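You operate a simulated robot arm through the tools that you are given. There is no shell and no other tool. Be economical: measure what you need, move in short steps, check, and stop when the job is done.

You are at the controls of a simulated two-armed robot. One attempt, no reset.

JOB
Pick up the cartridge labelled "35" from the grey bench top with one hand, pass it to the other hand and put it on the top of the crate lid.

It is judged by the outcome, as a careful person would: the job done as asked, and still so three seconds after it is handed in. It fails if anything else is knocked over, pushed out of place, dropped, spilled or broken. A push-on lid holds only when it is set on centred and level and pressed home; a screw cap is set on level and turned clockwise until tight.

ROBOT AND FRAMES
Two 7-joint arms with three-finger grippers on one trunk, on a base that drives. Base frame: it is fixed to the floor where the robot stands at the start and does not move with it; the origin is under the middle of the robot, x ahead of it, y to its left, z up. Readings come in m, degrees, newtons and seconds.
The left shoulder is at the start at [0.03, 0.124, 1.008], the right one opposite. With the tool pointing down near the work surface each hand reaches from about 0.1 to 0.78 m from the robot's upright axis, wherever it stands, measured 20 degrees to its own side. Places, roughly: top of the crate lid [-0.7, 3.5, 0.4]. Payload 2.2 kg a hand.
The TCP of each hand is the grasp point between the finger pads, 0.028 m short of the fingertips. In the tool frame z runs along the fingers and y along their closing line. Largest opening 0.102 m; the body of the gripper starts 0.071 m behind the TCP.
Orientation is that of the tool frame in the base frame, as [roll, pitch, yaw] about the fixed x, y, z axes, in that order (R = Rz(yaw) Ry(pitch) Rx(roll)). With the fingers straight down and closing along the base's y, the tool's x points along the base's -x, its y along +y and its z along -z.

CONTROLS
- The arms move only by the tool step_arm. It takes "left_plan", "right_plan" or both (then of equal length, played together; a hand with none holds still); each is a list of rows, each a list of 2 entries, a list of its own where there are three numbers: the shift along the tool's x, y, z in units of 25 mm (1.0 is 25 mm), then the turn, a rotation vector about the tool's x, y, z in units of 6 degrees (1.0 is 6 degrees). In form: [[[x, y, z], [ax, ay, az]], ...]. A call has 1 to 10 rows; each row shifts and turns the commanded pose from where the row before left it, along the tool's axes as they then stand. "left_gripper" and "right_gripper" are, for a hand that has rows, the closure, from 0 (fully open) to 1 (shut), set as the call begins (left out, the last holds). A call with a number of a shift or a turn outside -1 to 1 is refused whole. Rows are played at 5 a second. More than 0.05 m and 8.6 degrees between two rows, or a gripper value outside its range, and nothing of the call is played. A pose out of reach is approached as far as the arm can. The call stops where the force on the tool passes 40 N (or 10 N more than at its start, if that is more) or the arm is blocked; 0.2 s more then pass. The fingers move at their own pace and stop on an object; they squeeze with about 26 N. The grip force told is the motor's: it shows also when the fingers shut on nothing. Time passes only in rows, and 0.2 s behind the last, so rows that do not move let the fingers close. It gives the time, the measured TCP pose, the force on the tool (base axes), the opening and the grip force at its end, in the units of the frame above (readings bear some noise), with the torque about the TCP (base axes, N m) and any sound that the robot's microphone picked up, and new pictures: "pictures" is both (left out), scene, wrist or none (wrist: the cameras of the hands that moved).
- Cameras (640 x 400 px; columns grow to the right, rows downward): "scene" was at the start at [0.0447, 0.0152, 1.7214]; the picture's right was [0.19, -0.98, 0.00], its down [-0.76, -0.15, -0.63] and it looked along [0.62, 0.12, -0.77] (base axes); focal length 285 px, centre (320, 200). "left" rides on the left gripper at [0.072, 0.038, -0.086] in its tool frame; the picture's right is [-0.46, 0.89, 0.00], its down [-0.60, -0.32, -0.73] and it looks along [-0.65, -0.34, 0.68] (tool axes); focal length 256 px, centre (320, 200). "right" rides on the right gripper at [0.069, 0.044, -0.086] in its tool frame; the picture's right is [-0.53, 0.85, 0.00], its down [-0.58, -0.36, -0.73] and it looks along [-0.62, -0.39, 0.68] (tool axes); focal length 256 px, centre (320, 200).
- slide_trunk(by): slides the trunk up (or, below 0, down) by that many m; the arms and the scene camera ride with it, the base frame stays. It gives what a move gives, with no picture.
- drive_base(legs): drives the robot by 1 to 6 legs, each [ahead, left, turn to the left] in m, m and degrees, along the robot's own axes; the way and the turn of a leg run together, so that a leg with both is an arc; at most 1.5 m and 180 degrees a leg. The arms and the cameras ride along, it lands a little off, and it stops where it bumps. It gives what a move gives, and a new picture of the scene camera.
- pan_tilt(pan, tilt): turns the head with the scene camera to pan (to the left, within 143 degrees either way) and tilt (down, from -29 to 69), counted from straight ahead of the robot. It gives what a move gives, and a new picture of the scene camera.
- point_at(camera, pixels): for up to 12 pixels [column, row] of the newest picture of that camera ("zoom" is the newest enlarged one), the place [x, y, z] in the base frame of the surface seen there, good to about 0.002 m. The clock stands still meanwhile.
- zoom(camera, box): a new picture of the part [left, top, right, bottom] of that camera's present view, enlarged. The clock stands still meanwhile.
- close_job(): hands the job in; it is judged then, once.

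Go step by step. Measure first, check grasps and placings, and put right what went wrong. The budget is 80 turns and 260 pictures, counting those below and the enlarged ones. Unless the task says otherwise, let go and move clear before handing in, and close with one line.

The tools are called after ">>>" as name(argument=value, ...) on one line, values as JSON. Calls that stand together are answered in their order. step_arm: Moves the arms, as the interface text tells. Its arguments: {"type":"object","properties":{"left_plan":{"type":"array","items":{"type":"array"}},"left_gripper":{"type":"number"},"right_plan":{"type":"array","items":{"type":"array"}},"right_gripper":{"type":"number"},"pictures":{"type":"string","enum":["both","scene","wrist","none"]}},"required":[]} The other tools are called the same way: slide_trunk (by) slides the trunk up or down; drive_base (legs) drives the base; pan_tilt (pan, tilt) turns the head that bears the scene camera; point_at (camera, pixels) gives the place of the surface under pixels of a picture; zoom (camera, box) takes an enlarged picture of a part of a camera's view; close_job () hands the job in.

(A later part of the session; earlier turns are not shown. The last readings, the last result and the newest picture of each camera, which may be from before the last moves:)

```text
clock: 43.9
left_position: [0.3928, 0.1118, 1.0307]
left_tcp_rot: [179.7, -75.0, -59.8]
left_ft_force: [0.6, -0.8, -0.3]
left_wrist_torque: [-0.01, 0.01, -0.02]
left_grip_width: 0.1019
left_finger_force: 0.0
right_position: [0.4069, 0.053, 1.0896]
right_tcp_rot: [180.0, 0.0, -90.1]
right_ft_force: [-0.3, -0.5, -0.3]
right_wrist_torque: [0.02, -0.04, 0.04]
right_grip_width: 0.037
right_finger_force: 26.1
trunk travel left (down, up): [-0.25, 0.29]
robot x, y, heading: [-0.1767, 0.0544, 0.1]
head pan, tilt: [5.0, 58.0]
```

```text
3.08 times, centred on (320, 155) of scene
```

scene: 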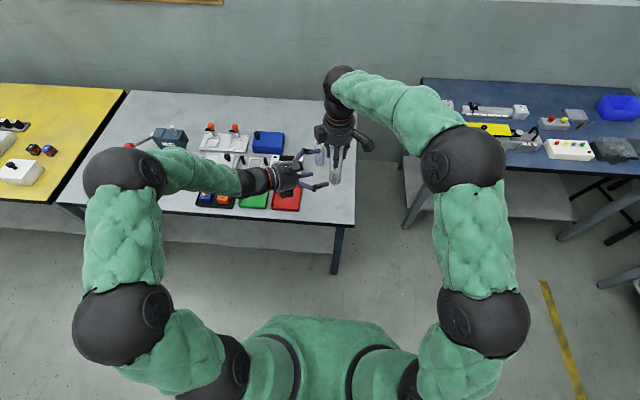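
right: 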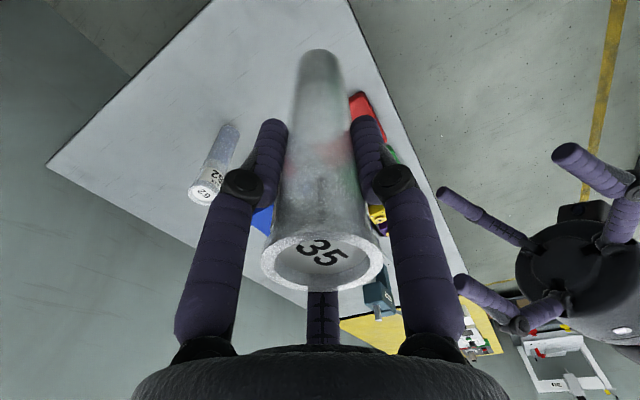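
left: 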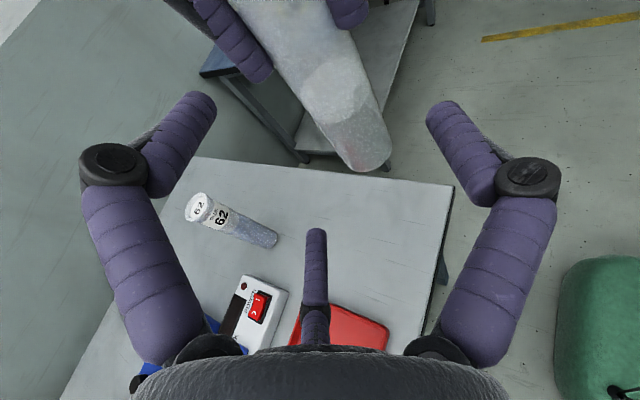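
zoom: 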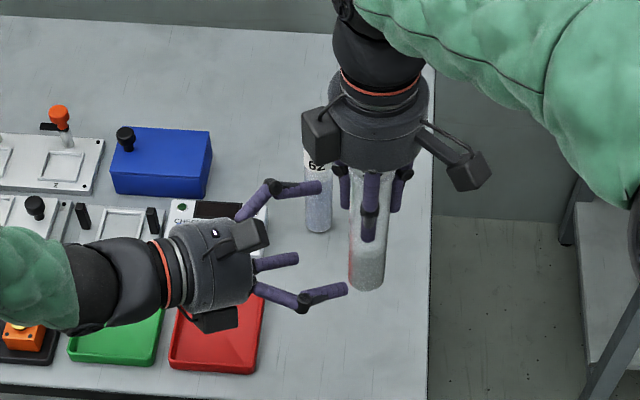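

Nearly there: the rod is 0.058 m ahead, at tool y +0.017, with clearance to all fingers. I advance the remaining 0.06 m.

>>> step_arm(left_plan=[[[0, 0, 0.6], [0, 0, 0]], [[0, 0, 0.6], [0, 0, 0]], [[0, 0, 0.6], [0, 0, 0]], [[0, 0, 0.58], [0, 0, 0]], [[0, 0, 0], [0, 0, 0]]])

>>> zoom(camera="scene", box=[260, 90, 400, 220])

```text
clock: 45.1
left_position: [0.4204, 0.0639, 1.0173]
left_tcp_rot: [179.9, -75.0, -59.9]
left_ft_force: [-0.1, 0.2, -0.2]
left_wrist_torque: [0.01, 0.03, -0.01]
left_grip_width: 0.1017
left_finger_force: 0.1
right_position: [0.4077, 0.0552, 1.0921]
right_tcp_rot: [179.9, 0.1, -90.1]
right_ft_force: [0.3, 0.2, -1.7]
right_wrist_torque: [0.03, 0.03, 0.0]
right_grip_width: 0.037
right_finger_force: 26.2
trunk travel left (down, up): [-0.25, 0.29]
robot x, y, heading: [-0.1779, 0.0494, 0.0]
head pan, tilt: [5.0, 58.0]
```

scene: 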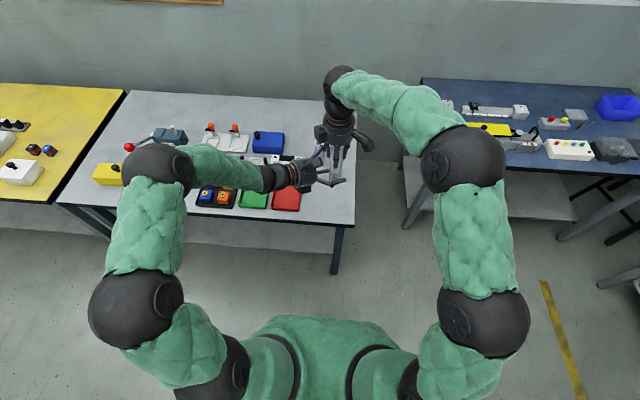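
left: 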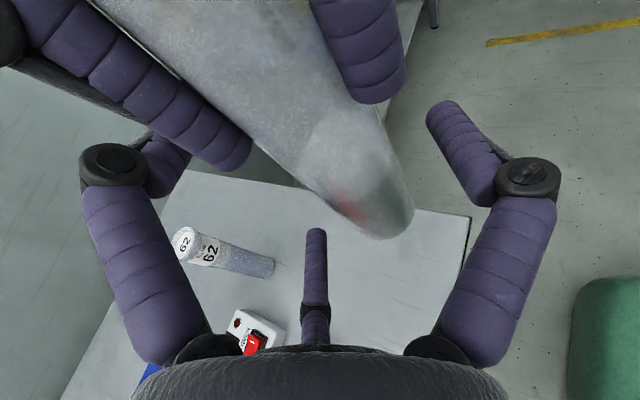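

```text
3.08 times, centred on (330, 155) of scene
```

zoom: 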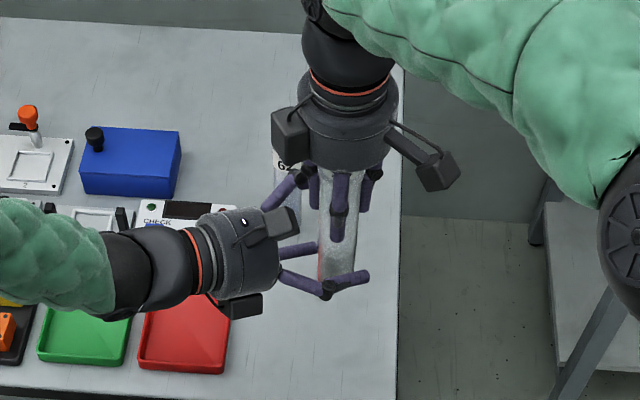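

No contact so far (forces ≈0). I centre the left hand on the rod (tool +y 0.009) and close partway to see how the fingers meet it.

>>> step_arm(left_plan=[[[0, 0.36, 0], [0, 0, 0]], [[0, 0, 0], [0, 0, 0]], [[0, 0, 0], [0, 0, 0]]], left_gripper=0.38)

>>> zoom(camera="scene", box=[280, 120, 380, 210])

```text
clock: 45.9
left_position: [0.4154, 0.0605, 1.0187]
left_tcp_rot: [-180.0, -75.0, -59.7]
left_ft_force: [33.0, 16.7, -6.0]
left_wrist_torque: [-0.77, 1.45, -0.45]
left_grip_width: 0.0713
left_finger_force: 5.8
right_position: [0.4051, 0.0537, 1.0907]
right_tcp_rot: [179.6, -0.2, -90.0]
right_ft_force: [-32.9, -15.7, 6.3]
right_wrist_torque: [-0.24, 0.79, 0.57]
right_grip_width: 0.0369
right_finger_force: 26.1
trunk travel left (down, up): [-0.25, 0.29]
robot x, y, heading: [-0.1716, 0.0482, 0.0]
head pan, tilt: [5.0, 58.0]
```

scene: 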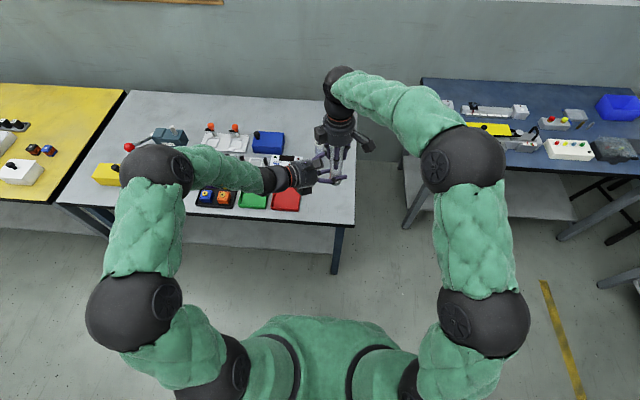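
left: 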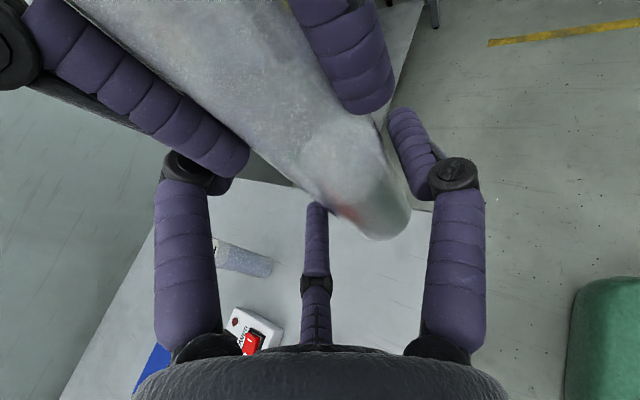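

```text
4.44 times, centred on (330, 165) of scene
```

zoom: 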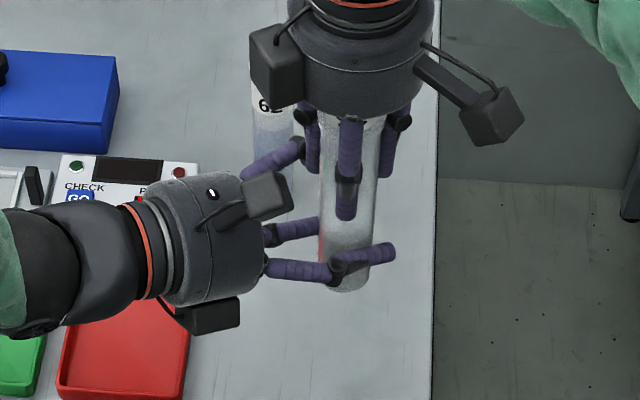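

The 37 N push came from the left hand's upper finger meeting a right-hand finger, not the rod. I reopen, lower the left hand about 17 mm, and look again.

>>> step_arm(left_plan=[[[0, -0.36, 0], [0, 0, 0]], [[0, 0, 0], [0, 0, 0]], [[0, 0, 0], [0, 0, 0]]], left_gripper=0, pictures="none")

>>> step_arm(left_plan=[[[-0.33, 0, 0.09], [0, 0, 0]], [[-0.33, 0, 0.09], [0, 0, 0]], [[0, 0, 0], [0, 0, 0]]], pictures="wrist")

>>> zoom(camera="scene", box=[280, 120, 380, 210])

```text
clock: 46.7
left_position: [0.4204, 0.0634, 1.0169]
left_tcp_rot: [179.8, -75.1, -60.0]
left_ft_force: [-0.2, -0.7, 0.5]
left_wrist_torque: [0.03, -0.01, 0.05]
left_grip_width: 0.1022
left_finger_force: 0.1
right_position: [0.4085, 0.0529, 1.0918]
right_tcp_rot: [-179.9, 0.1, -90.2]
right_ft_force: [-1.0, -0.3, -0.1]
right_wrist_torque: [-0.01, 0.0, -0.01]
right_grip_width: 0.0371
right_finger_force: 26.1
trunk travel left (down, up): [-0.25, 0.29]
robot x, y, heading: [-0.1733, 0.0472, -0.3]
head pan, tilt: [5.0, 58.0]
```

```text
clock: 47.5
left_position: [0.4206, 0.0641, 0.9998]
left_tcp_rot: [179.8, -75.1, -59.9]
left_ft_force: [0.2, -0.1, 0.4]
left_wrist_torque: [0.01, -0.02, 0.03]
left_grip_width: 0.102
left_finger_force: 0.0
right_position: [0.4078, 0.0538, 1.0916]
right_tcp_rot: [180.0, 0.0, -90.1]
right_ft_force: [-0.1, -0.1, 0.2]
right_wrist_torque: [-0.02, 0.01, -0.01]
right_grip_width: 0.0368
right_finger_force: 25.9
trunk travel left (down, up): [-0.25, 0.29]
robot x, y, heading: [-0.1765, 0.047, -0.1]
head pan, tilt: [5.0, 58.0]
```

left: 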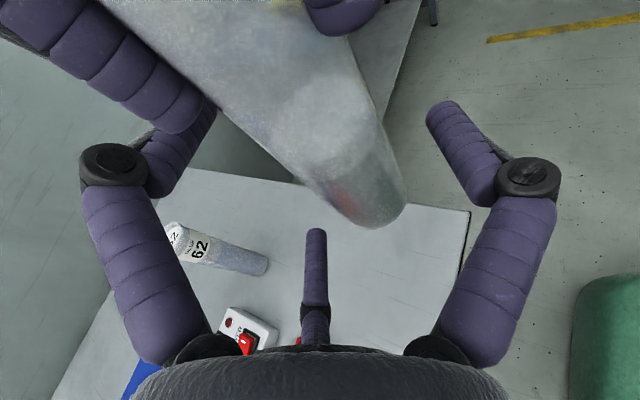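

```text
4.44 times, centred on (330, 165) of scene
```

zoom: 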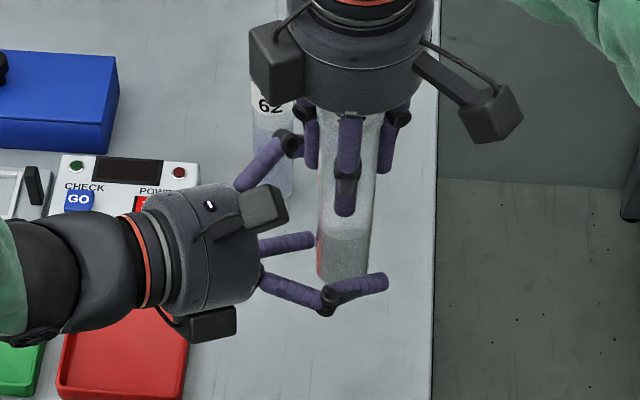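

The left fingers now sit lower on the rod. I close in two stages, shifting to centre between them.

>>> step_arm(left_plan=[[[0, 0, 0], [0, 0, 0]], [[0, 0, 0], [0, 0, 0]]], left_gripper=0.22, pictures="none")

>>> step_arm(left_plan=[[[0, 0.3, 0], [0, 0, 0]], [[0, 0, 0], [0, 0, 0]], [[0, 0, 0], [0, 0, 0]]], left_gripper=0.36, pictures="wrist")

>>> zoom(camera="scene", box=[280, 120, 380, 210])

```text
clock: 48.1
left_position: [0.4206, 0.0643, 1.0001]
left_tcp_rot: [179.7, -75.0, -59.9]
left_ft_force: [0.4, 0.2, -0.7]
left_wrist_torque: [0.0, 0.04, 0.01]
left_grip_width: 0.0793
left_finger_force: 0.1
right_position: [0.4079, 0.0544, 1.0916]
right_tcp_rot: [-179.9, 0.0, -90.0]
right_ft_force: [0.3, 0.1, -0.4]
right_wrist_torque: [-0.01, 0.0, 0.04]
right_grip_width: 0.0369
right_finger_force: 26.5
trunk travel left (down, up): [-0.25, 0.29]
robot x, y, heading: [-0.1739, 0.0472, -0.0]
head pan, tilt: [5.0, 58.0]
```

```text
clock: 48.9
left_position: [0.4141, 0.0597, 1.0009]
left_tcp_rot: [179.7, -74.9, -59.9]
left_ft_force: [0.3, 0.2, -0.4]
left_wrist_torque: [0.03, -0.01, -0.01]
left_grip_width: 0.0655
left_finger_force: 0.1
right_position: [0.4074, 0.0533, 1.0901]
right_tcp_rot: [180.0, 0.0, -90.1]
right_ft_force: [-1.6, 0.6, -0.5]
right_wrist_torque: [-0.03, -0.03, 0.01]
right_grip_width: 0.0369
right_finger_force: 26.7
trunk travel left (down, up): [-0.25, 0.29]
robot x, y, heading: [-0.1744, 0.0457, -0.4]
head pan, tilt: [5.0, 58.0]
```

left: 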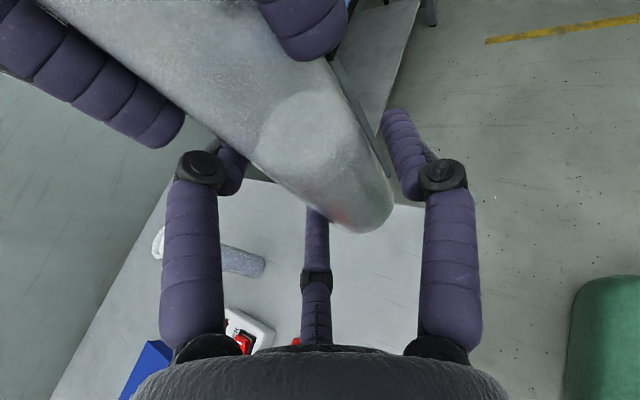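

```text
4.44 times, centred on (330, 165) of scene
```

zoom: 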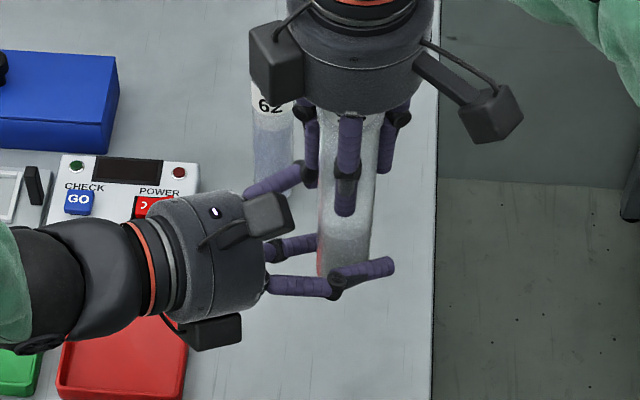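

No contact at 0.0655 opening with the rod at tool y ≈ +0.009, the balanced spot. I close on to 0.46, then fully if forces stay small.

>>> step_arm(left_plan=[[[0, 0, 0], [0, 0, 0]], [[0, 0, 0], [0, 0, 0]], [[0, 0, 0], [0, 0, 0]]], left_gripper=0.45, pictures="wrist")

```text
clock: 49.7
left_position: [0.414, 0.0597, 1.0006]
left_tcp_rot: [179.7, -74.9, -59.8]
left_ft_force: [0.8, 0.7, 0.8]
left_wrist_torque: [0.04, -0.02, -0.02]
left_grip_width: 0.0564
left_finger_force: 0.2
right_position: [0.4077, 0.0542, 1.0918]
right_tcp_rot: [-180.0, -0.1, -90.1]
right_ft_force: [-1.0, -0.9, -1.0]
right_wrist_torque: [-0.04, 0.08, 0.01]
right_grip_width: 0.0369
right_finger_force: 26.1
trunk travel left (down, up): [-0.25, 0.29]
robot x, y, heading: [-0.1756, 0.0488, -0.1]
head pan, tilt: [5.0, 58.0]
```

left: 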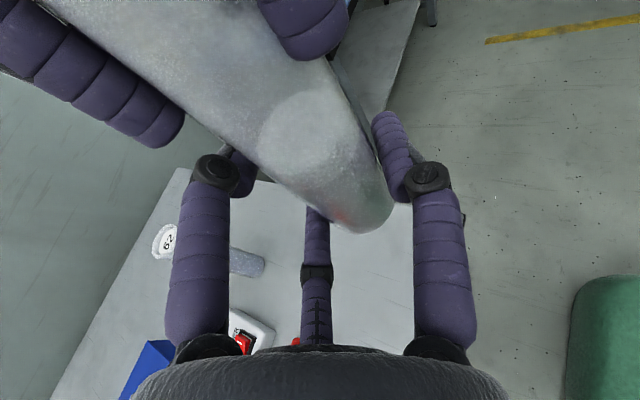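

>>> step_arm(left_plan=[[[0, 0, 0], [0, 0, 0]], [[0, 0, 0], [0, 0, 0]], [[0, 0, 0], [0, 0, 0]]], left_gripper=0.54, pictures="wrist")

```text
clock: 50.5
left_position: [0.4138, 0.0591, 1.0006]
left_tcp_rot: [179.7, -75.1, -59.8]
left_ft_force: [-0.2, 3.1, -0.2]
left_wrist_torque: [0.0, -0.14, -0.03]
left_grip_width: 0.0533
left_finger_force: 25.6
right_position: [0.409, 0.0536, 1.0923]
right_tcp_rot: [179.9, 0.0, -90.1]
right_ft_force: [0.1, -2.8, 0.5]
right_wrist_torque: [-0.19, 0.12, 0.01]
right_grip_width: 0.0372
right_finger_force: 26.2
trunk travel left (down, up): [-0.25, 0.29]
robot x, y, heading: [-0.1743, 0.0464, 0.1]
head pan, tilt: [5.0, 58.0]
```

left: 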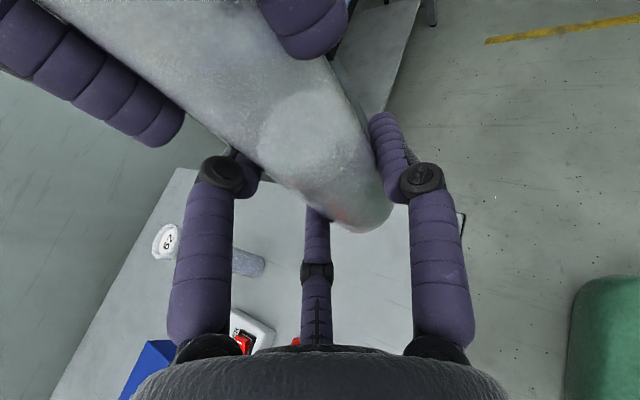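

Exactly the predicted three-point grip: 0.0533 opening, 25.6 N and almost no net force. I hold the squeeze with the left and open the right hand modestly.

>>> step_arm(left_plan=[[[0, 0, 0], [0, 0, 0]], [[0, 0, 0], [0, 0, 0]], [[0, 0, 0], [0, 0, 0]]], left_gripper=1, pictures="none")

>>> step_arm(right_plan=[[[0, 0, 0], [0, 0, 0]], [[0, 0, 0], [0, 0, 0]], [[0, 0, 0], [0, 0, 0]]], right_gripper=0.4, pictures="both")

>>> zoom(camera="left", box=[0, 0, 640, 400])

```text
clock: 51.3
left_position: [0.4144, 0.0601, 1.0009]
left_tcp_rot: [179.8, -75.0, -59.8]
left_ft_force: [-0.6, 2.7, -0.4]
left_wrist_torque: [-0.1, -0.08, -0.01]
left_grip_width: 0.0531
left_finger_force: 25.9
right_position: [0.408, 0.053, 1.0913]
right_tcp_rot: [179.9, -0.1, -90.1]
right_ft_force: [1.4, -3.0, -0.8]
right_wrist_torque: [-0.19, 0.01, -0.04]
right_grip_width: 0.0369
right_finger_force: 26.3
trunk travel left (down, up): [-0.25, 0.29]
robot x, y, heading: [-0.1753, 0.046, -0.3]
head pan, tilt: [5.0, 58.0]
```

```text
clock: 52.1
left_position: [0.4133, 0.0606, 1.0011]
left_tcp_rot: [179.7, -75.1, -59.8]
left_ft_force: [-0.3, 0.5, 0.7]
left_wrist_torque: [0.0, 0.0, 0.0]
left_grip_width: 0.0532
left_finger_force: 26.0
right_position: [0.4075, 0.054, 1.0904]
right_tcp_rot: [180.0, 0.0, -90.0]
right_ft_force: [-0.1, -0.4, 0.0]
right_wrist_torque: [-0.02, 0.02, 0.01]
right_grip_width: 0.061
right_finger_force: 0.1
trunk travel left (down, up): [-0.25, 0.29]
robot x, y, heading: [-0.1715, 0.0476, -0.3]
head pan, tilt: [5.0, 58.0]
```

scene: 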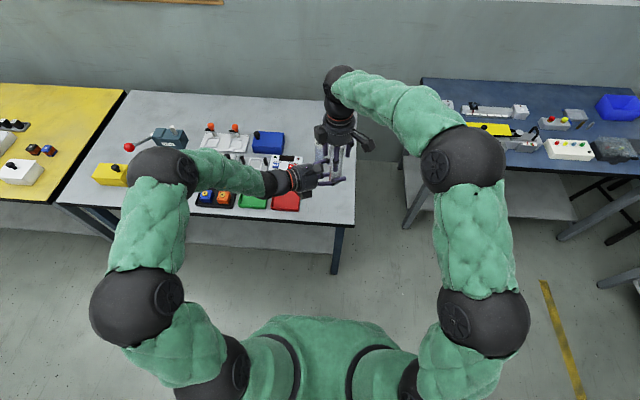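
right: 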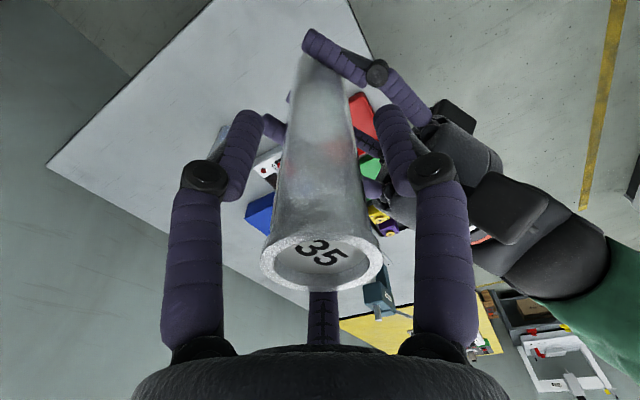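

```text
1.00 times, centred on (320, 200) of left (not enlarged: the box is as wide or as high as the picture)
```

zoom: 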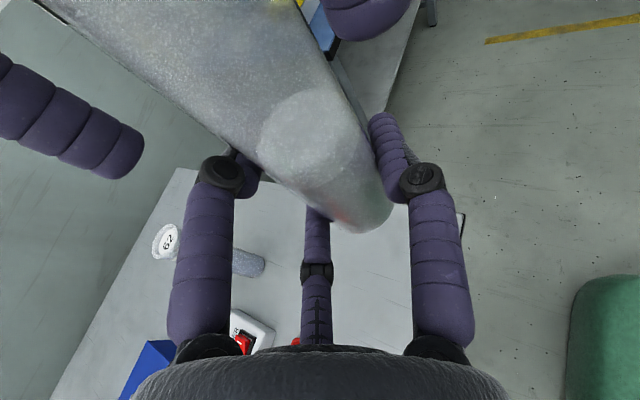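

The left hand holds it alone, steady. I raise the right hand straight up clear, then pull it off to the right.

>>> step_arm(right_plan=[[[0, 0, -0.6], [0, 0, 0]], [[0, 0, -1], [0, 0, 0]], [[0, 0, -1], [0, 0, 0]], [[0, 0, -1], [0, 0, 0]], [[1, 0.4, 0], [0, 0, 0]], [[1, 0.4, 0], [0, 0, 0]], [[1, 0.6, 0], [0, 0, 0]], [[1, 1, 0], [0, 0, 0]], [[1, 1, 0], [0, 0, 0]], [[1, 1, 0], [0, 0, 0]]], pictures="scene")

>>> zoom(camera="scene", box=[240, 90, 400, 220])

```text
clock: 54.3
left_position: [0.4133, 0.0591, 1.0018]
left_tcp_rot: [-180.0, -75.0, -60.0]
left_ft_force: [-0.1, -0.4, -0.3]
left_wrist_torque: [-0.01, 0.0, 0.01]
left_grip_width: 0.0531
left_finger_force: 26.4
right_position: [0.2974, -0.0942, 1.1821]
right_tcp_rot: [-180.0, 0.1, -90.1]
right_ft_force: [-0.4, -0.3, -0.1]
right_wrist_torque: [0.01, -0.03, 0.0]
right_grip_width: 0.0613
right_finger_force: 0.0
trunk travel left (down, up): [-0.25, 0.29]
robot x, y, heading: [-0.1766, 0.0491, -0.0]
head pan, tilt: [5.0, 58.0]
```

scene: 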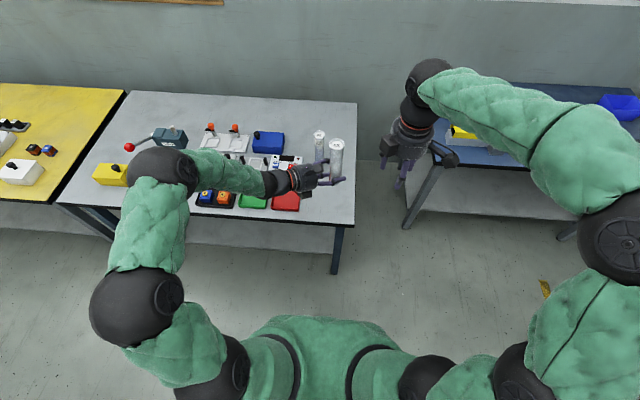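

```text
3.08 times, centred on (320, 155) of scene
```

zoom: 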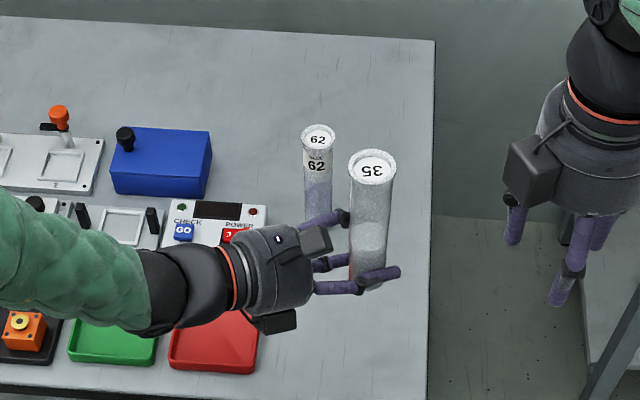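

The left hand holds 35 upright and alone, and the right hand is clear. I turn the robot left 90° to face the aisle.

>>> drive_base(legs=[[0, 0, 90]])

>>> pan_tilt(pan=0, tilt=35)

```text
clock: 58.6
left_position: [-0.2056, 0.6363, 1.0015]
left_tcp_rot: [179.8, -75.0, 32.2]
left_ft_force: [-0.2, -0.6, -0.5]
left_wrist_torque: [-0.02, -0.02, 0.03]
left_grip_width: 0.0532
left_finger_force: 25.6
right_position: [-0.0489, 0.5259, 1.1829]
right_tcp_rot: [180.0, 0.0, 1.7]
right_ft_force: [1.1, 0.1, -0.5]
right_wrist_torque: [-0.04, 0.0, 0.0]
right_grip_width: 0.0614
right_finger_force: 0.0
trunk travel left (down, up): [-0.25, 0.29]
robot x, y, heading: [-0.1729, 0.0534, 92.1]
head pan, tilt: [5.0, 58.0]
```

scene: 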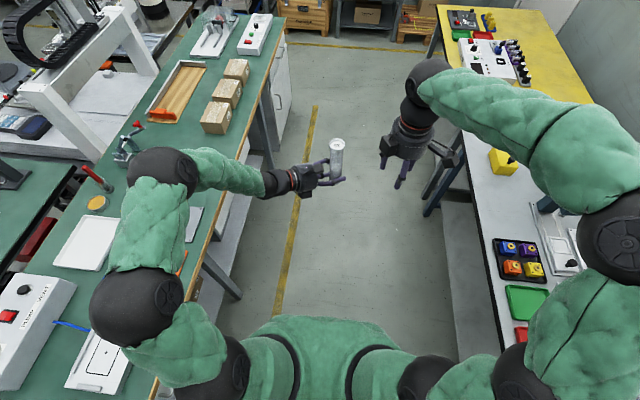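

```text
clock: 59.5
left_position: [-0.2051, 0.6368, 1.0011]
left_tcp_rot: [179.7, -75.1, 32.2]
left_ft_force: [-0.3, -0.1, 0.0]
left_wrist_torque: [0.0, 0.02, 0.01]
left_grip_width: 0.0531
left_finger_force: 26.4
right_position: [-0.0476, 0.5254, 1.1801]
right_tcp_rot: [180.0, 0.1, 1.9]
right_ft_force: [-0.9, 0.0, -0.4]
right_wrist_torque: [0.01, -0.01, -0.01]
right_grip_width: 0.0612
right_finger_force: 0.0
trunk travel left (down, up): [-0.25, 0.29]
robot x, y, heading: [-0.1771, 0.0485, 91.6]
head pan, tilt: [0.0, 35.0]
```

scene: 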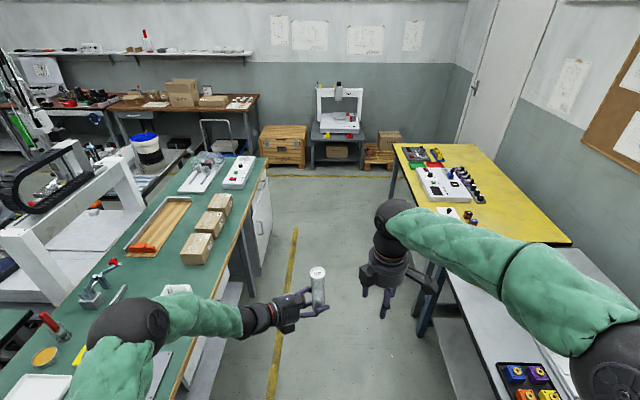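

I check the elbow's and nearby objects' heights before driving up the aisle.

>>> point_at(camera="scene", pixels=[[130, 320], [75, 345], [112, 262], [45, 318], [210, 240], [150, 205], [268, 160], [395, 148], [610, 310], [480, 270], [240, 158], [440, 170]])

```text
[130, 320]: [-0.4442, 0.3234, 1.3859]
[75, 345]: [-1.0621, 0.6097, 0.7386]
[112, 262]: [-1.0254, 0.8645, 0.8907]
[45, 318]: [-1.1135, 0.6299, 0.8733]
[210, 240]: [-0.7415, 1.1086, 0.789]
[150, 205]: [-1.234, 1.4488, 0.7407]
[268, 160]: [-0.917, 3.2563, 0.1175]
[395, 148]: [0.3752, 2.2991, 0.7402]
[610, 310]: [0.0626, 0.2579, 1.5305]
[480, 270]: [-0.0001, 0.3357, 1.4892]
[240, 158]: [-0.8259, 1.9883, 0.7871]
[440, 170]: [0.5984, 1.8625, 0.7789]
```

Elbows are at z ≈1.4, well above everything; the aisle (x −0.65..0.37) is clear. I drive up toward the crate in two legs.

>>> drive_base(legs=[[1.2, -0.03, 0], [1.25, 0, 0]])

>>> zoom(camera="scene", box=[100, 100, 420, 300])

```text
clock: 71.4
left_position: [-0.2295, 3.0689, 1.0016]
left_tcp_rot: [179.6, -75.1, 31.6]
left_ft_force: [0.5, 0.2, 0.0]
left_wrist_torque: [0.01, -0.03, -0.03]
left_grip_width: 0.0527
left_finger_force: 25.8
right_position: [-0.0722, 2.957, 1.182]
right_tcp_rot: [180.0, 0.0, 1.2]
right_ft_force: [-0.6, 0.1, 1.3]
right_wrist_torque: [-0.01, 0.01, 0.02]
right_grip_width: 0.061
right_finger_force: 0.1
trunk travel left (down, up): [-0.25, 0.29]
robot x, y, heading: [-0.2022, 2.4803, 91.4]
head pan, tilt: [0.0, 35.0]
```

scene: 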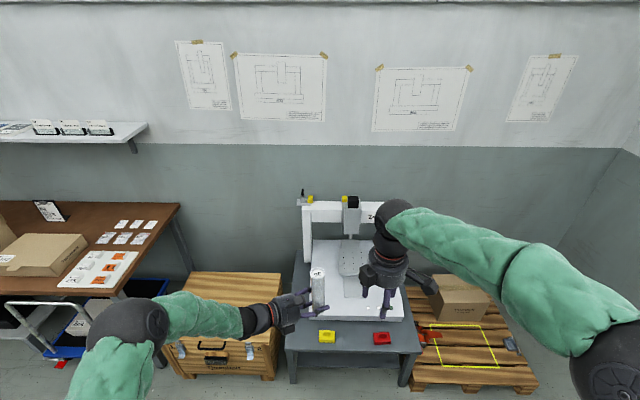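

```text
2.00 times, centred on (260, 200) of scene
```

zoom: 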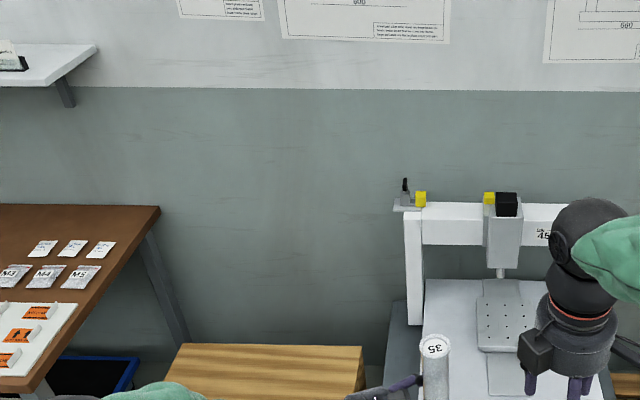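

The crate is ahead-left with a machine gantry ahead of me. I sidestep left, turn toward the crate, and look down at it.

>>> drive_base(legs=[[0, 0.2, 0], [0, 0, 28]])

>>> pan_tilt(pan=0, tilt=55)

```text
clock: 74.4
left_position: [-0.7088, 2.9813, 0.9999]
left_tcp_rot: [179.6, -75.0, 60.2]
left_ft_force: [0.2, -0.9, 1.3]
left_wrist_torque: [0.0, 0.03, -0.01]
left_grip_width: 0.0523
left_finger_force: 25.9
right_position: [-0.5192, 2.9574, 1.1809]
right_tcp_rot: [180.0, 0.0, 29.7]
right_ft_force: [0.4, 0.3, 0.6]
right_wrist_torque: [0.02, 0.02, 0.0]
right_grip_width: 0.0611
right_finger_force: 0.1
trunk travel left (down, up): [-0.25, 0.29]
robot x, y, heading: [-0.4069, 2.4747, 119.8]
head pan, tilt: [0.0, 35.0]
```

scene: 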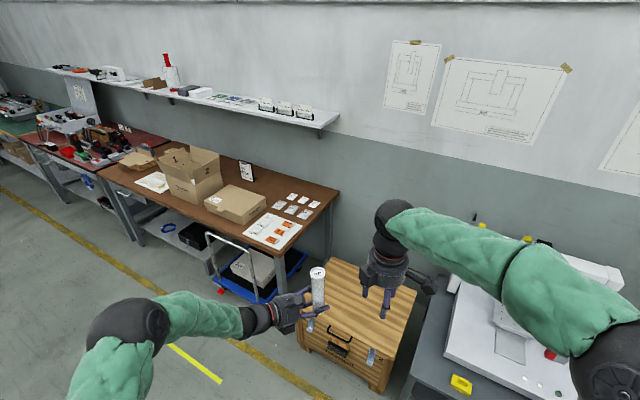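

```text
clock: 75.2
left_position: [-0.7109, 2.9816, 1.0004]
left_tcp_rot: [179.7, -74.9, 60.1]
left_ft_force: [-0.3, 0.3, -0.6]
left_wrist_torque: [0.01, 0.01, 0.02]
left_grip_width: 0.0527
left_finger_force: 25.6
right_position: [-0.5187, 2.9565, 1.1814]
right_tcp_rot: [-179.9, 0.2, 29.7]
right_ft_force: [-0.7, 0.6, -0.1]
right_wrist_torque: [0.01, -0.02, 0.01]
right_grip_width: 0.061
right_finger_force: 0.1
trunk travel left (down, up): [-0.25, 0.29]
robot x, y, heading: [-0.4044, 2.4742, 119.4]
head pan, tilt: [0.0, 55.0]
```

scene: 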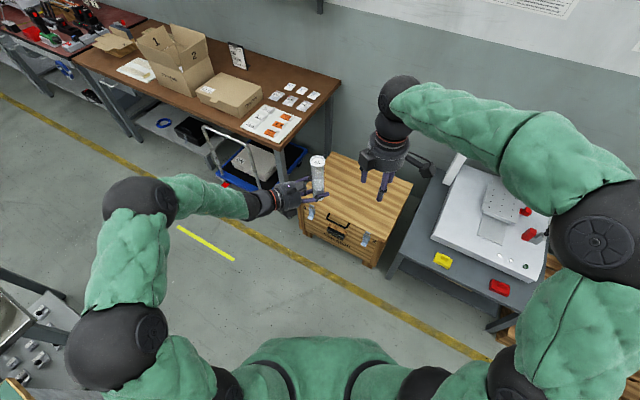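

The crate is right below; I measure the lid's front edge, latches and the machine beside it.

>>> zoom(camera="scene", box=[260, 140, 440, 280])

>>> point_at(camera="scene", pixels=[[302, 207], [377, 236], [340, 215], [337, 160], [410, 185], [308, 213], [365, 239], [340, 227], [452, 165], [530, 190], [318, 161], [340, 180]])

```text
2.86 times, centred on (350, 210) of scene
```

zoom: 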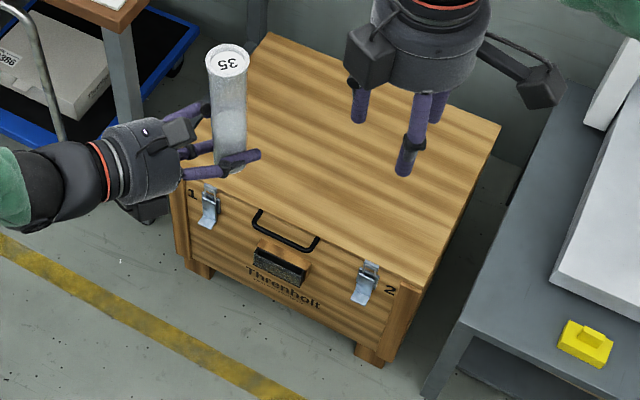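

```text
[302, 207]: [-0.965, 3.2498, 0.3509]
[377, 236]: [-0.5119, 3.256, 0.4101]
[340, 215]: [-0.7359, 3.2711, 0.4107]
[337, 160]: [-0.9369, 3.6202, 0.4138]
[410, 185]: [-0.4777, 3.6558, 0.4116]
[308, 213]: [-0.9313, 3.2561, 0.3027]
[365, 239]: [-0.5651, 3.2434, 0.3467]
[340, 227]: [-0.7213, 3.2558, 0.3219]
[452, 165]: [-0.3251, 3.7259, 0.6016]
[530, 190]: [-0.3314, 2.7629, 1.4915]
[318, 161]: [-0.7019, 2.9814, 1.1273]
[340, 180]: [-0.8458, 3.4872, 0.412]
```

Lid front edge is at y 3.256, z 0.411, with latch 2 at x −0.565 and the handle ending near −0.67; I'll set 35 down near (−0.63, 3.32). First I turn the left hand 20° toward the crate and retract the right hand.

>>> step_arm(left_plan=[[[0, 0, 0], [0.65, 0, -0.173]], [[0, 0, 0], [0.65, 0, -0.173]], [[0, 0, 0], [0.65, 0, -0.173]], [[0, 0, 0], [0.65, 0, -0.173]], [[0, 0, 0], [0.65, 0, -0.173]], [[0, 0, 0], [0, 0, 0]]], right_plan=[[[0, 1, 0], [0, 0, 0]], [[0, 1, 0], [0, 0, 0]], [[0, 1, 0], [0, 0, 0]], [[0, 1, 0], [0, 0, 0]], [[0, 1, 0], [0, 0, 0]], [[0, 1, 0], [0, 0, 0]]], pictures="none")

>>> drive_base(legs=[[0.25, -0.23, 0]])

```text
clock: 76.6
left_position: [-0.7098, 2.9801, 1.0002]
left_tcp_rot: [-179.9, -75.0, 80.0]
left_ft_force: [0.0, -0.1, 0.1]
left_wrist_torque: [-0.01, -0.01, -0.01]
left_grip_width: 0.0523
left_finger_force: 26.0
right_position: [-0.4447, 2.825, 1.1806]
right_tcp_rot: [180.0, 0.0, 29.9]
right_ft_force: [-0.5, 0.3, -0.3]
right_wrist_torque: [0.05, 0.02, 0.02]
right_grip_width: 0.061
right_finger_force: 0.2
trunk travel left (down, up): [-0.25, 0.29]
robot x, y, heading: [-0.407, 2.475, 119.8]
head pan, tilt: [0.0, 55.0]
```

```text
clock: 78.9
left_position: [-0.6393, 3.3166, 1.0003]
left_tcp_rot: [180.0, -74.9, 80.1]
left_ft_force: [0.3, 1.1, -1.1]
left_wrist_torque: [-0.01, 0.01, -0.02]
left_grip_width: 0.0523
left_finger_force: 26.2
right_position: [-0.3745, 3.1623, 1.1801]
right_tcp_rot: [-180.0, 0.1, 29.7]
right_ft_force: [0.0, 0.9, -1.3]
right_wrist_torque: [0.02, 0.01, 0.01]
right_grip_width: 0.0612
right_finger_force: 0.1
trunk travel left (down, up): [-0.25, 0.29]
robot x, y, heading: [-0.3359, 2.8128, 119.6]
head pan, tilt: [0.0, 55.0]
```

scene: 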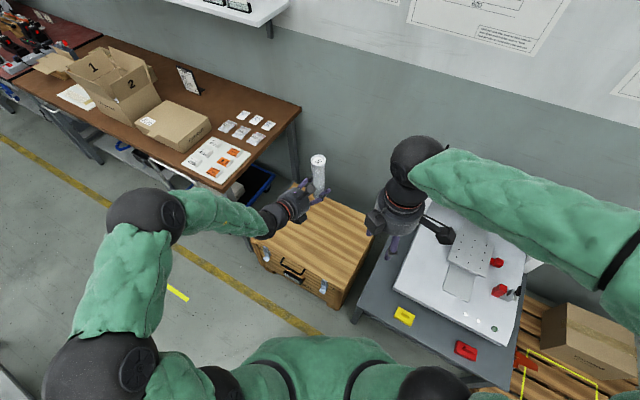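

The cartridge is over the intended spot (≈(−0.631, 3.315)). I lower the trunk 0.25 m.

>>> slide_trunk(by=-0.25)

>>> pan_tilt(pan=5, tilt=50)

```text
clock: 81.4
left_position: [-0.6387, 3.3147, 0.751]
left_tcp_rot: [179.9, -75.0, 80.1]
left_ft_force: [0.5, -0.3, -0.6]
left_wrist_torque: [-0.01, 0.01, -0.01]
left_grip_width: 0.0521
left_finger_force: 26.0
right_position: [-0.3742, 3.1593, 0.9312]
right_tcp_rot: [179.9, 0.1, 29.9]
right_ft_force: [0.2, 0.0, 0.0]
right_wrist_torque: [0.0, -0.01, 0.02]
right_grip_width: 0.0613
right_finger_force: 0.0
trunk travel left (down, up): [0.0, 0.54]
robot x, y, heading: [-0.3372, 2.8104, 120.0]
head pan, tilt: [0.0, 55.0]
```

```text
clock: 82.1
left_position: [-0.6391, 3.3146, 0.7509]
left_tcp_rot: [179.7, -75.0, 80.1]
left_ft_force: [0.4, 0.5, 0.2]
left_wrist_torque: [0.01, 0.0, -0.01]
left_grip_width: 0.052
left_finger_force: 26.0
right_position: [-0.3742, 3.1613, 0.9311]
right_tcp_rot: [180.0, 0.1, 29.9]
right_ft_force: [0.2, -0.7, 0.1]
right_wrist_torque: [0.01, -0.02, -0.02]
right_grip_width: 0.0611
right_finger_force: 0.1
trunk travel left (down, up): [0.0, 0.54]
robot x, y, heading: [-0.3348, 2.8089, 119.7]
head pan, tilt: [5.0, 50.0]
```

scene: 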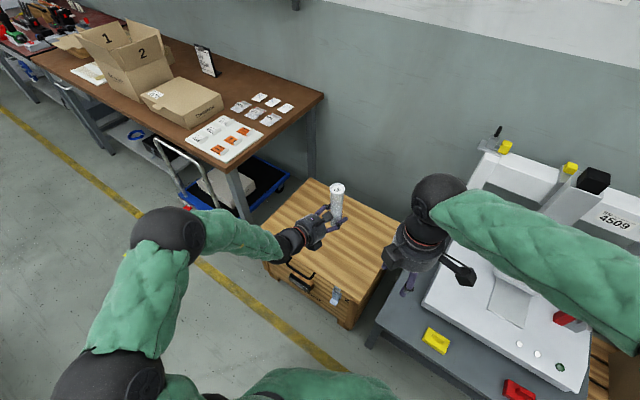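

All steady. I lower the hand straight down 0.25 m with level attitude, then check.

>>> step_arm(left_plan=[[[-0.966, 0, 0.259], [0, 0, 0]], [[-0.966, 0, 0.259], [0, 0, 0]], [[-0.966, 0, 0.259], [0, 0, 0]], [[-0.966, 0, 0.259], [0, 0, 0]], [[-0.966, 0, 0.259], [0, 0, 0]], [[-0.966, 0, 0.259], [0, 0, 0]], [[-0.966, 0, 0.259], [0, 0, 0]], [[-0.966, 0, 0.259], [0, 0, 0]], [[-0.966, 0, 0.259], [0, 0, 0]], [[-0.966, 0, 0.259], [0, 0, 0]]])

>>> zoom(camera="scene", box=[240, 160, 420, 320])

```text
clock: 84.3
left_position: [-0.6371, 3.3168, 0.5018]
left_tcp_rot: [179.9, -75.0, 80.2]
left_ft_force: [-0.2, 0.7, 0.9]
left_wrist_torque: [0.02, 0.03, -0.03]
left_grip_width: 0.0527
left_finger_force: 25.9
right_position: [-0.3737, 3.1615, 0.9312]
right_tcp_rot: [-179.9, 0.1, 29.8]
right_ft_force: [1.1, -0.1, -1.3]
right_wrist_torque: [0.0, -0.02, -0.02]
right_grip_width: 0.0611
right_finger_force: 0.1
trunk travel left (down, up): [0.0, 0.54]
robot x, y, heading: [-0.3374, 2.8107, 119.9]
head pan, tilt: [5.0, 50.0]
```

scene: 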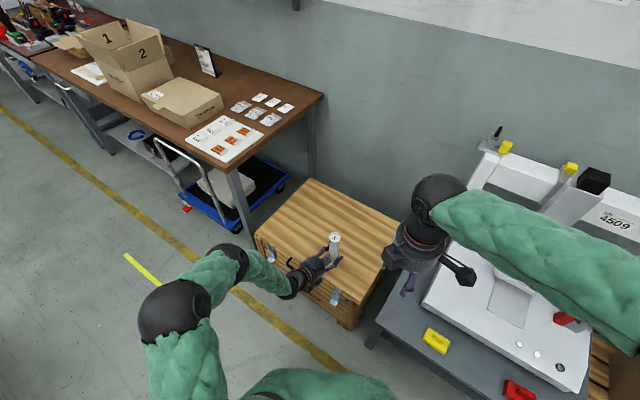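
left: 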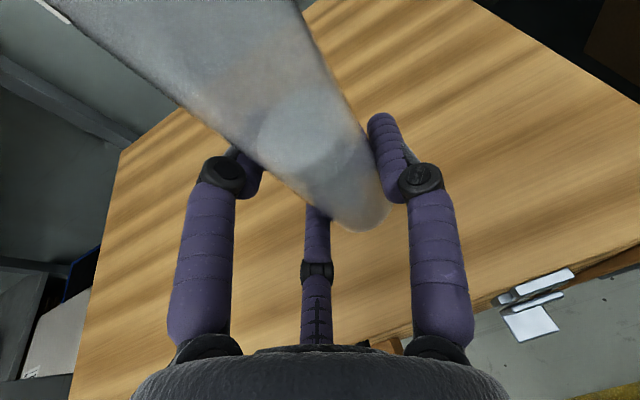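

```text
2.50 times, centred on (330, 240) of scene
```

zoom: 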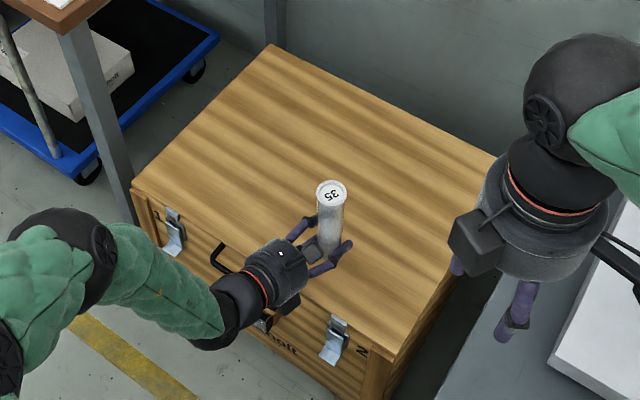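

The wrist view shows the base of 35 just above the lid, under-hand box outside the front. I check the cartridge's top and uprightness.

>>> point_at(camera="zoom", pixels=[[331, 192], [317, 186], [346, 186], [331, 205], [328, 240], [329, 248], [345, 290]])

```text
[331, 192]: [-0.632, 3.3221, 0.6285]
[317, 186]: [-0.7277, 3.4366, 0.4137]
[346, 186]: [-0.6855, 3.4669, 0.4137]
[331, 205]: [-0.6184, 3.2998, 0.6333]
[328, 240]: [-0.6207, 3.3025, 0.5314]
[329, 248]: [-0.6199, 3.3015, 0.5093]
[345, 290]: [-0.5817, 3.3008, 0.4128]
```

Upright, with the bottom at about 0.461, i.e. 0.048 above the lid. I lower 0.044, then creep.

>>> step_arm(left_plan=[[[-0.58, 0, 0.155], [0, 0, 0]], [[-0.48, 0, 0.129], [0, 0, 0]], [[-0.39, 0, 0.1036], [0, 0, 0]], [[-0.25, 0, 0.0673], [0, 0, 0]], [[0, 0, 0], [0, 0, 0]]], pictures="none")

>>> step_arm(left_plan=[[[-0.06, 0, 0.016], [0, 0, 0]], [[-0.06, 0, 0.016], [0, 0, 0]], [[0, 0, 0], [0, 0, 0]]])

>>> zoom(camera="scene", box=[280, 200, 400, 320])

```text
clock: 85.5
left_position: [-0.6402, 3.3153, 0.4556]
left_tcp_rot: [179.8, -75.0, 80.1]
left_ft_force: [0.2, -0.2, 0.0]
left_wrist_torque: [-0.02, -0.01, 0.01]
left_grip_width: 0.0524
left_finger_force: 26.1
right_position: [-0.3744, 3.16, 0.931]
right_tcp_rot: [-180.0, -0.1, 29.9]
right_ft_force: [-0.8, 0.1, -0.5]
right_wrist_torque: [0.02, 0.02, -0.03]
right_grip_width: 0.0614
right_finger_force: 0.1
trunk travel left (down, up): [0.0, 0.54]
robot x, y, heading: [-0.336, 2.8084, 119.5]
head pan, tilt: [5.0, 50.0]
```

```text
clock: 86.3
left_position: [-0.6383, 3.3155, 0.4551]
left_tcp_rot: [-180.0, -75.0, 80.0]
left_ft_force: [0.6, 0.9, 2.2]
left_wrist_torque: [0.05, -0.01, -0.03]
left_grip_width: 0.0522
left_finger_force: 26.3
right_position: [-0.3749, 3.1603, 0.9319]
right_tcp_rot: [179.9, 0.1, 29.8]
right_ft_force: [-0.7, -0.1, 0.7]
right_wrist_torque: [0.02, 0.0, -0.01]
right_grip_width: 0.0613
right_finger_force: 0.1
trunk travel left (down, up): [0.0, 0.54]
robot x, y, heading: [-0.34, 2.8083, 119.8]
head pan, tilt: [5.0, 50.0]
```

scene: 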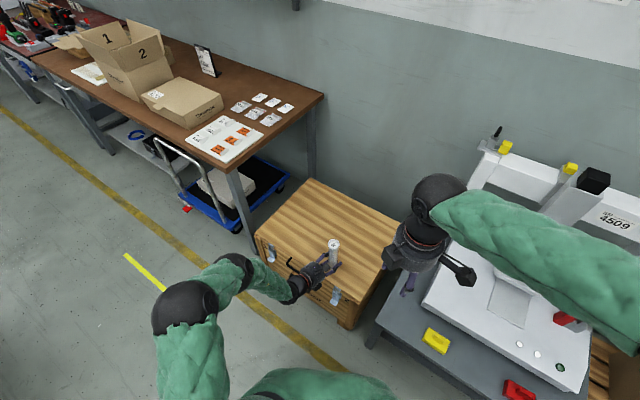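
left: 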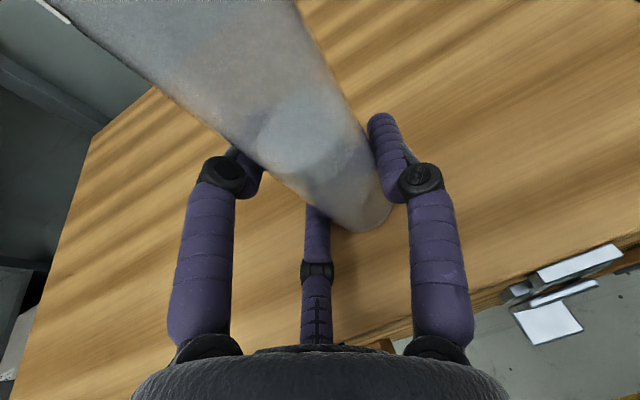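

```text
3.33 times, centred on (340, 260) of scene
```

zoom: 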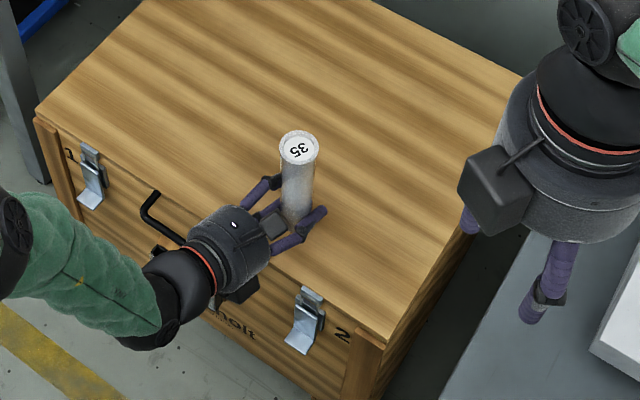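

The force rose to about 2 N upward, hinting at first contact. I verify the top's height and press a hair further.

>>> point_at(camera="zoom", pixels=[[297, 148], [299, 190], [298, 215]])

>>> step_arm(left_plan=[[[-0.05, 0, 0.013], [0, 0, 0]], [[0, 0, 0], [0, 0, 0]]], pictures="none")

```text
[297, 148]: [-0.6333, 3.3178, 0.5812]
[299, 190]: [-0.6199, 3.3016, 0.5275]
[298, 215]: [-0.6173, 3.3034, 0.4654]
```

```text
clock: 86.9
left_position: [-0.6386, 3.3158, 0.4544]
left_tcp_rot: [-179.7, -75.1, 79.8]
left_ft_force: [0.9, -2.0, 11.5]
left_wrist_torque: [0.11, 0.16, 0.02]
left_grip_width: 0.0525
left_finger_force: 25.6
right_position: [-0.3735, 3.1606, 0.9316]
right_tcp_rot: [180.0, 0.1, 29.8]
right_ft_force: [0.2, -0.5, 0.1]
right_wrist_torque: [-0.01, -0.03, 0.01]
right_grip_width: 0.0614
right_finger_force: 0.1
trunk travel left (down, up): [0.0, 0.54]
robot x, y, heading: [-0.3379, 2.8102, 119.7]
head pan, tilt: [5.0, 50.0]
```

The top reading (0.581) puts the bottom on the lid, with 11 N of contact. I ease up 1 mm, then open slightly (the low finger is close to the lid, so not fully yet).

>>> step_arm(left_plan=[[[0.04, 0, -0.01], [0, 0, 0]], [[0, 0, 0], [0, 0, 0]]], pictures="none")

>>> step_arm(left_plan=[[[0, 0, 0], [0, 0, 0]], [[0, 0, 0], [0, 0, 0]]], left_gripper=0.43)

>>> zoom(camera="scene", box=[280, 200, 400, 320])

```text
clock: 87.5
left_position: [-0.6388, 3.3154, 0.4553]
left_tcp_rot: [-180.0, -75.0, 80.0]
left_ft_force: [-0.8, 2.7, 5.8]
left_wrist_torque: [0.27, 0.1, -0.03]
left_grip_width: 0.0525
left_finger_force: 25.8
right_position: [-0.374, 3.1603, 0.9314]
right_tcp_rot: [179.9, 0.0, 29.8]
right_ft_force: [0.0, -0.3, -0.6]
right_wrist_torque: [-0.02, 0.02, -0.04]
right_grip_width: 0.0613
right_finger_force: 0.1
trunk travel left (down, up): [0.0, 0.54]
robot x, y, heading: [-0.3367, 2.8116, 120.2]
head pan, tilt: [5.0, 50.0]
```

```text
clock: 88.1
left_position: [-0.638, 3.3146, 0.4547]
left_tcp_rot: [179.5, -74.9, 80.3]
left_ft_force: [-1.0, -0.7, 1.5]
left_wrist_torque: [0.02, 0.09, 0.03]
left_grip_width: 0.0585
left_finger_force: 0.2
right_position: [-0.375, 3.1606, 0.9305]
right_tcp_rot: [-179.9, 0.1, 29.7]
right_ft_force: [-0.4, -0.8, -0.1]
right_wrist_torque: [0.0, 0.0, 0.02]
right_grip_width: 0.0613
right_finger_force: 0.0
trunk travel left (down, up): [0.0, 0.54]
robot x, y, heading: [-0.3348, 2.8085, 120.1]
head pan, tilt: [5.0, 50.0]
```

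scene: 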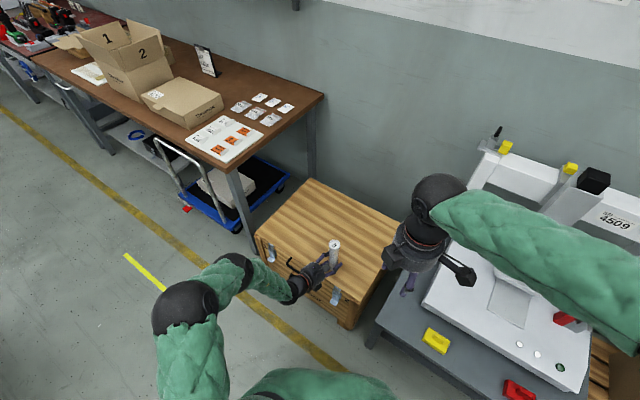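
left: 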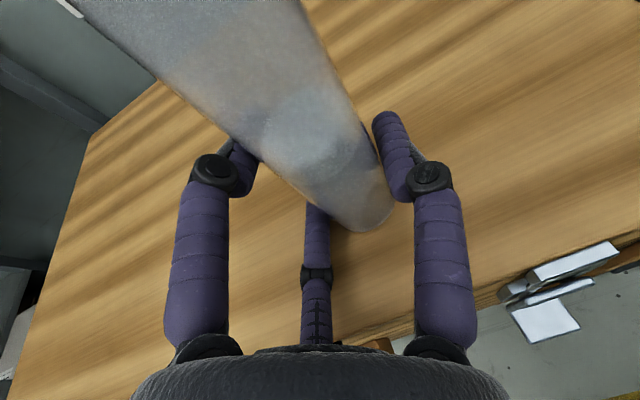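

```text
3.33 times, centred on (340, 260) of scene
```

zoom: 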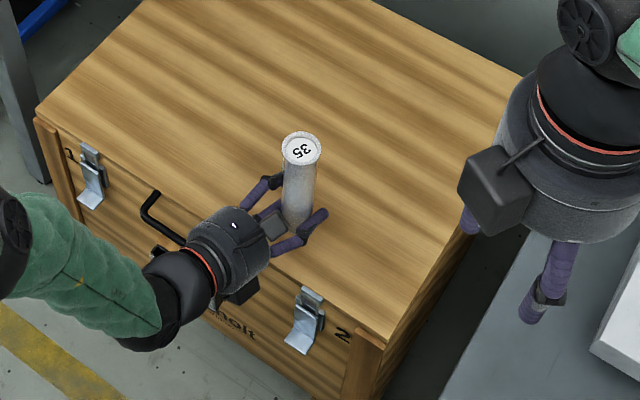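

The cartridge stands free on the lid, fingers loose. I measure its exact axis relative to the hand before lifting.

>>> point_at(camera="zoom", pixels=[[301, 150], [284, 148], [320, 150], [299, 190], [298, 220]])

```text
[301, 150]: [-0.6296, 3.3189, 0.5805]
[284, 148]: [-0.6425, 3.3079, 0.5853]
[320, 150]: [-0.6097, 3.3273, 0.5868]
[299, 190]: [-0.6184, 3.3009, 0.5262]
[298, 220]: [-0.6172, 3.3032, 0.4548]
```

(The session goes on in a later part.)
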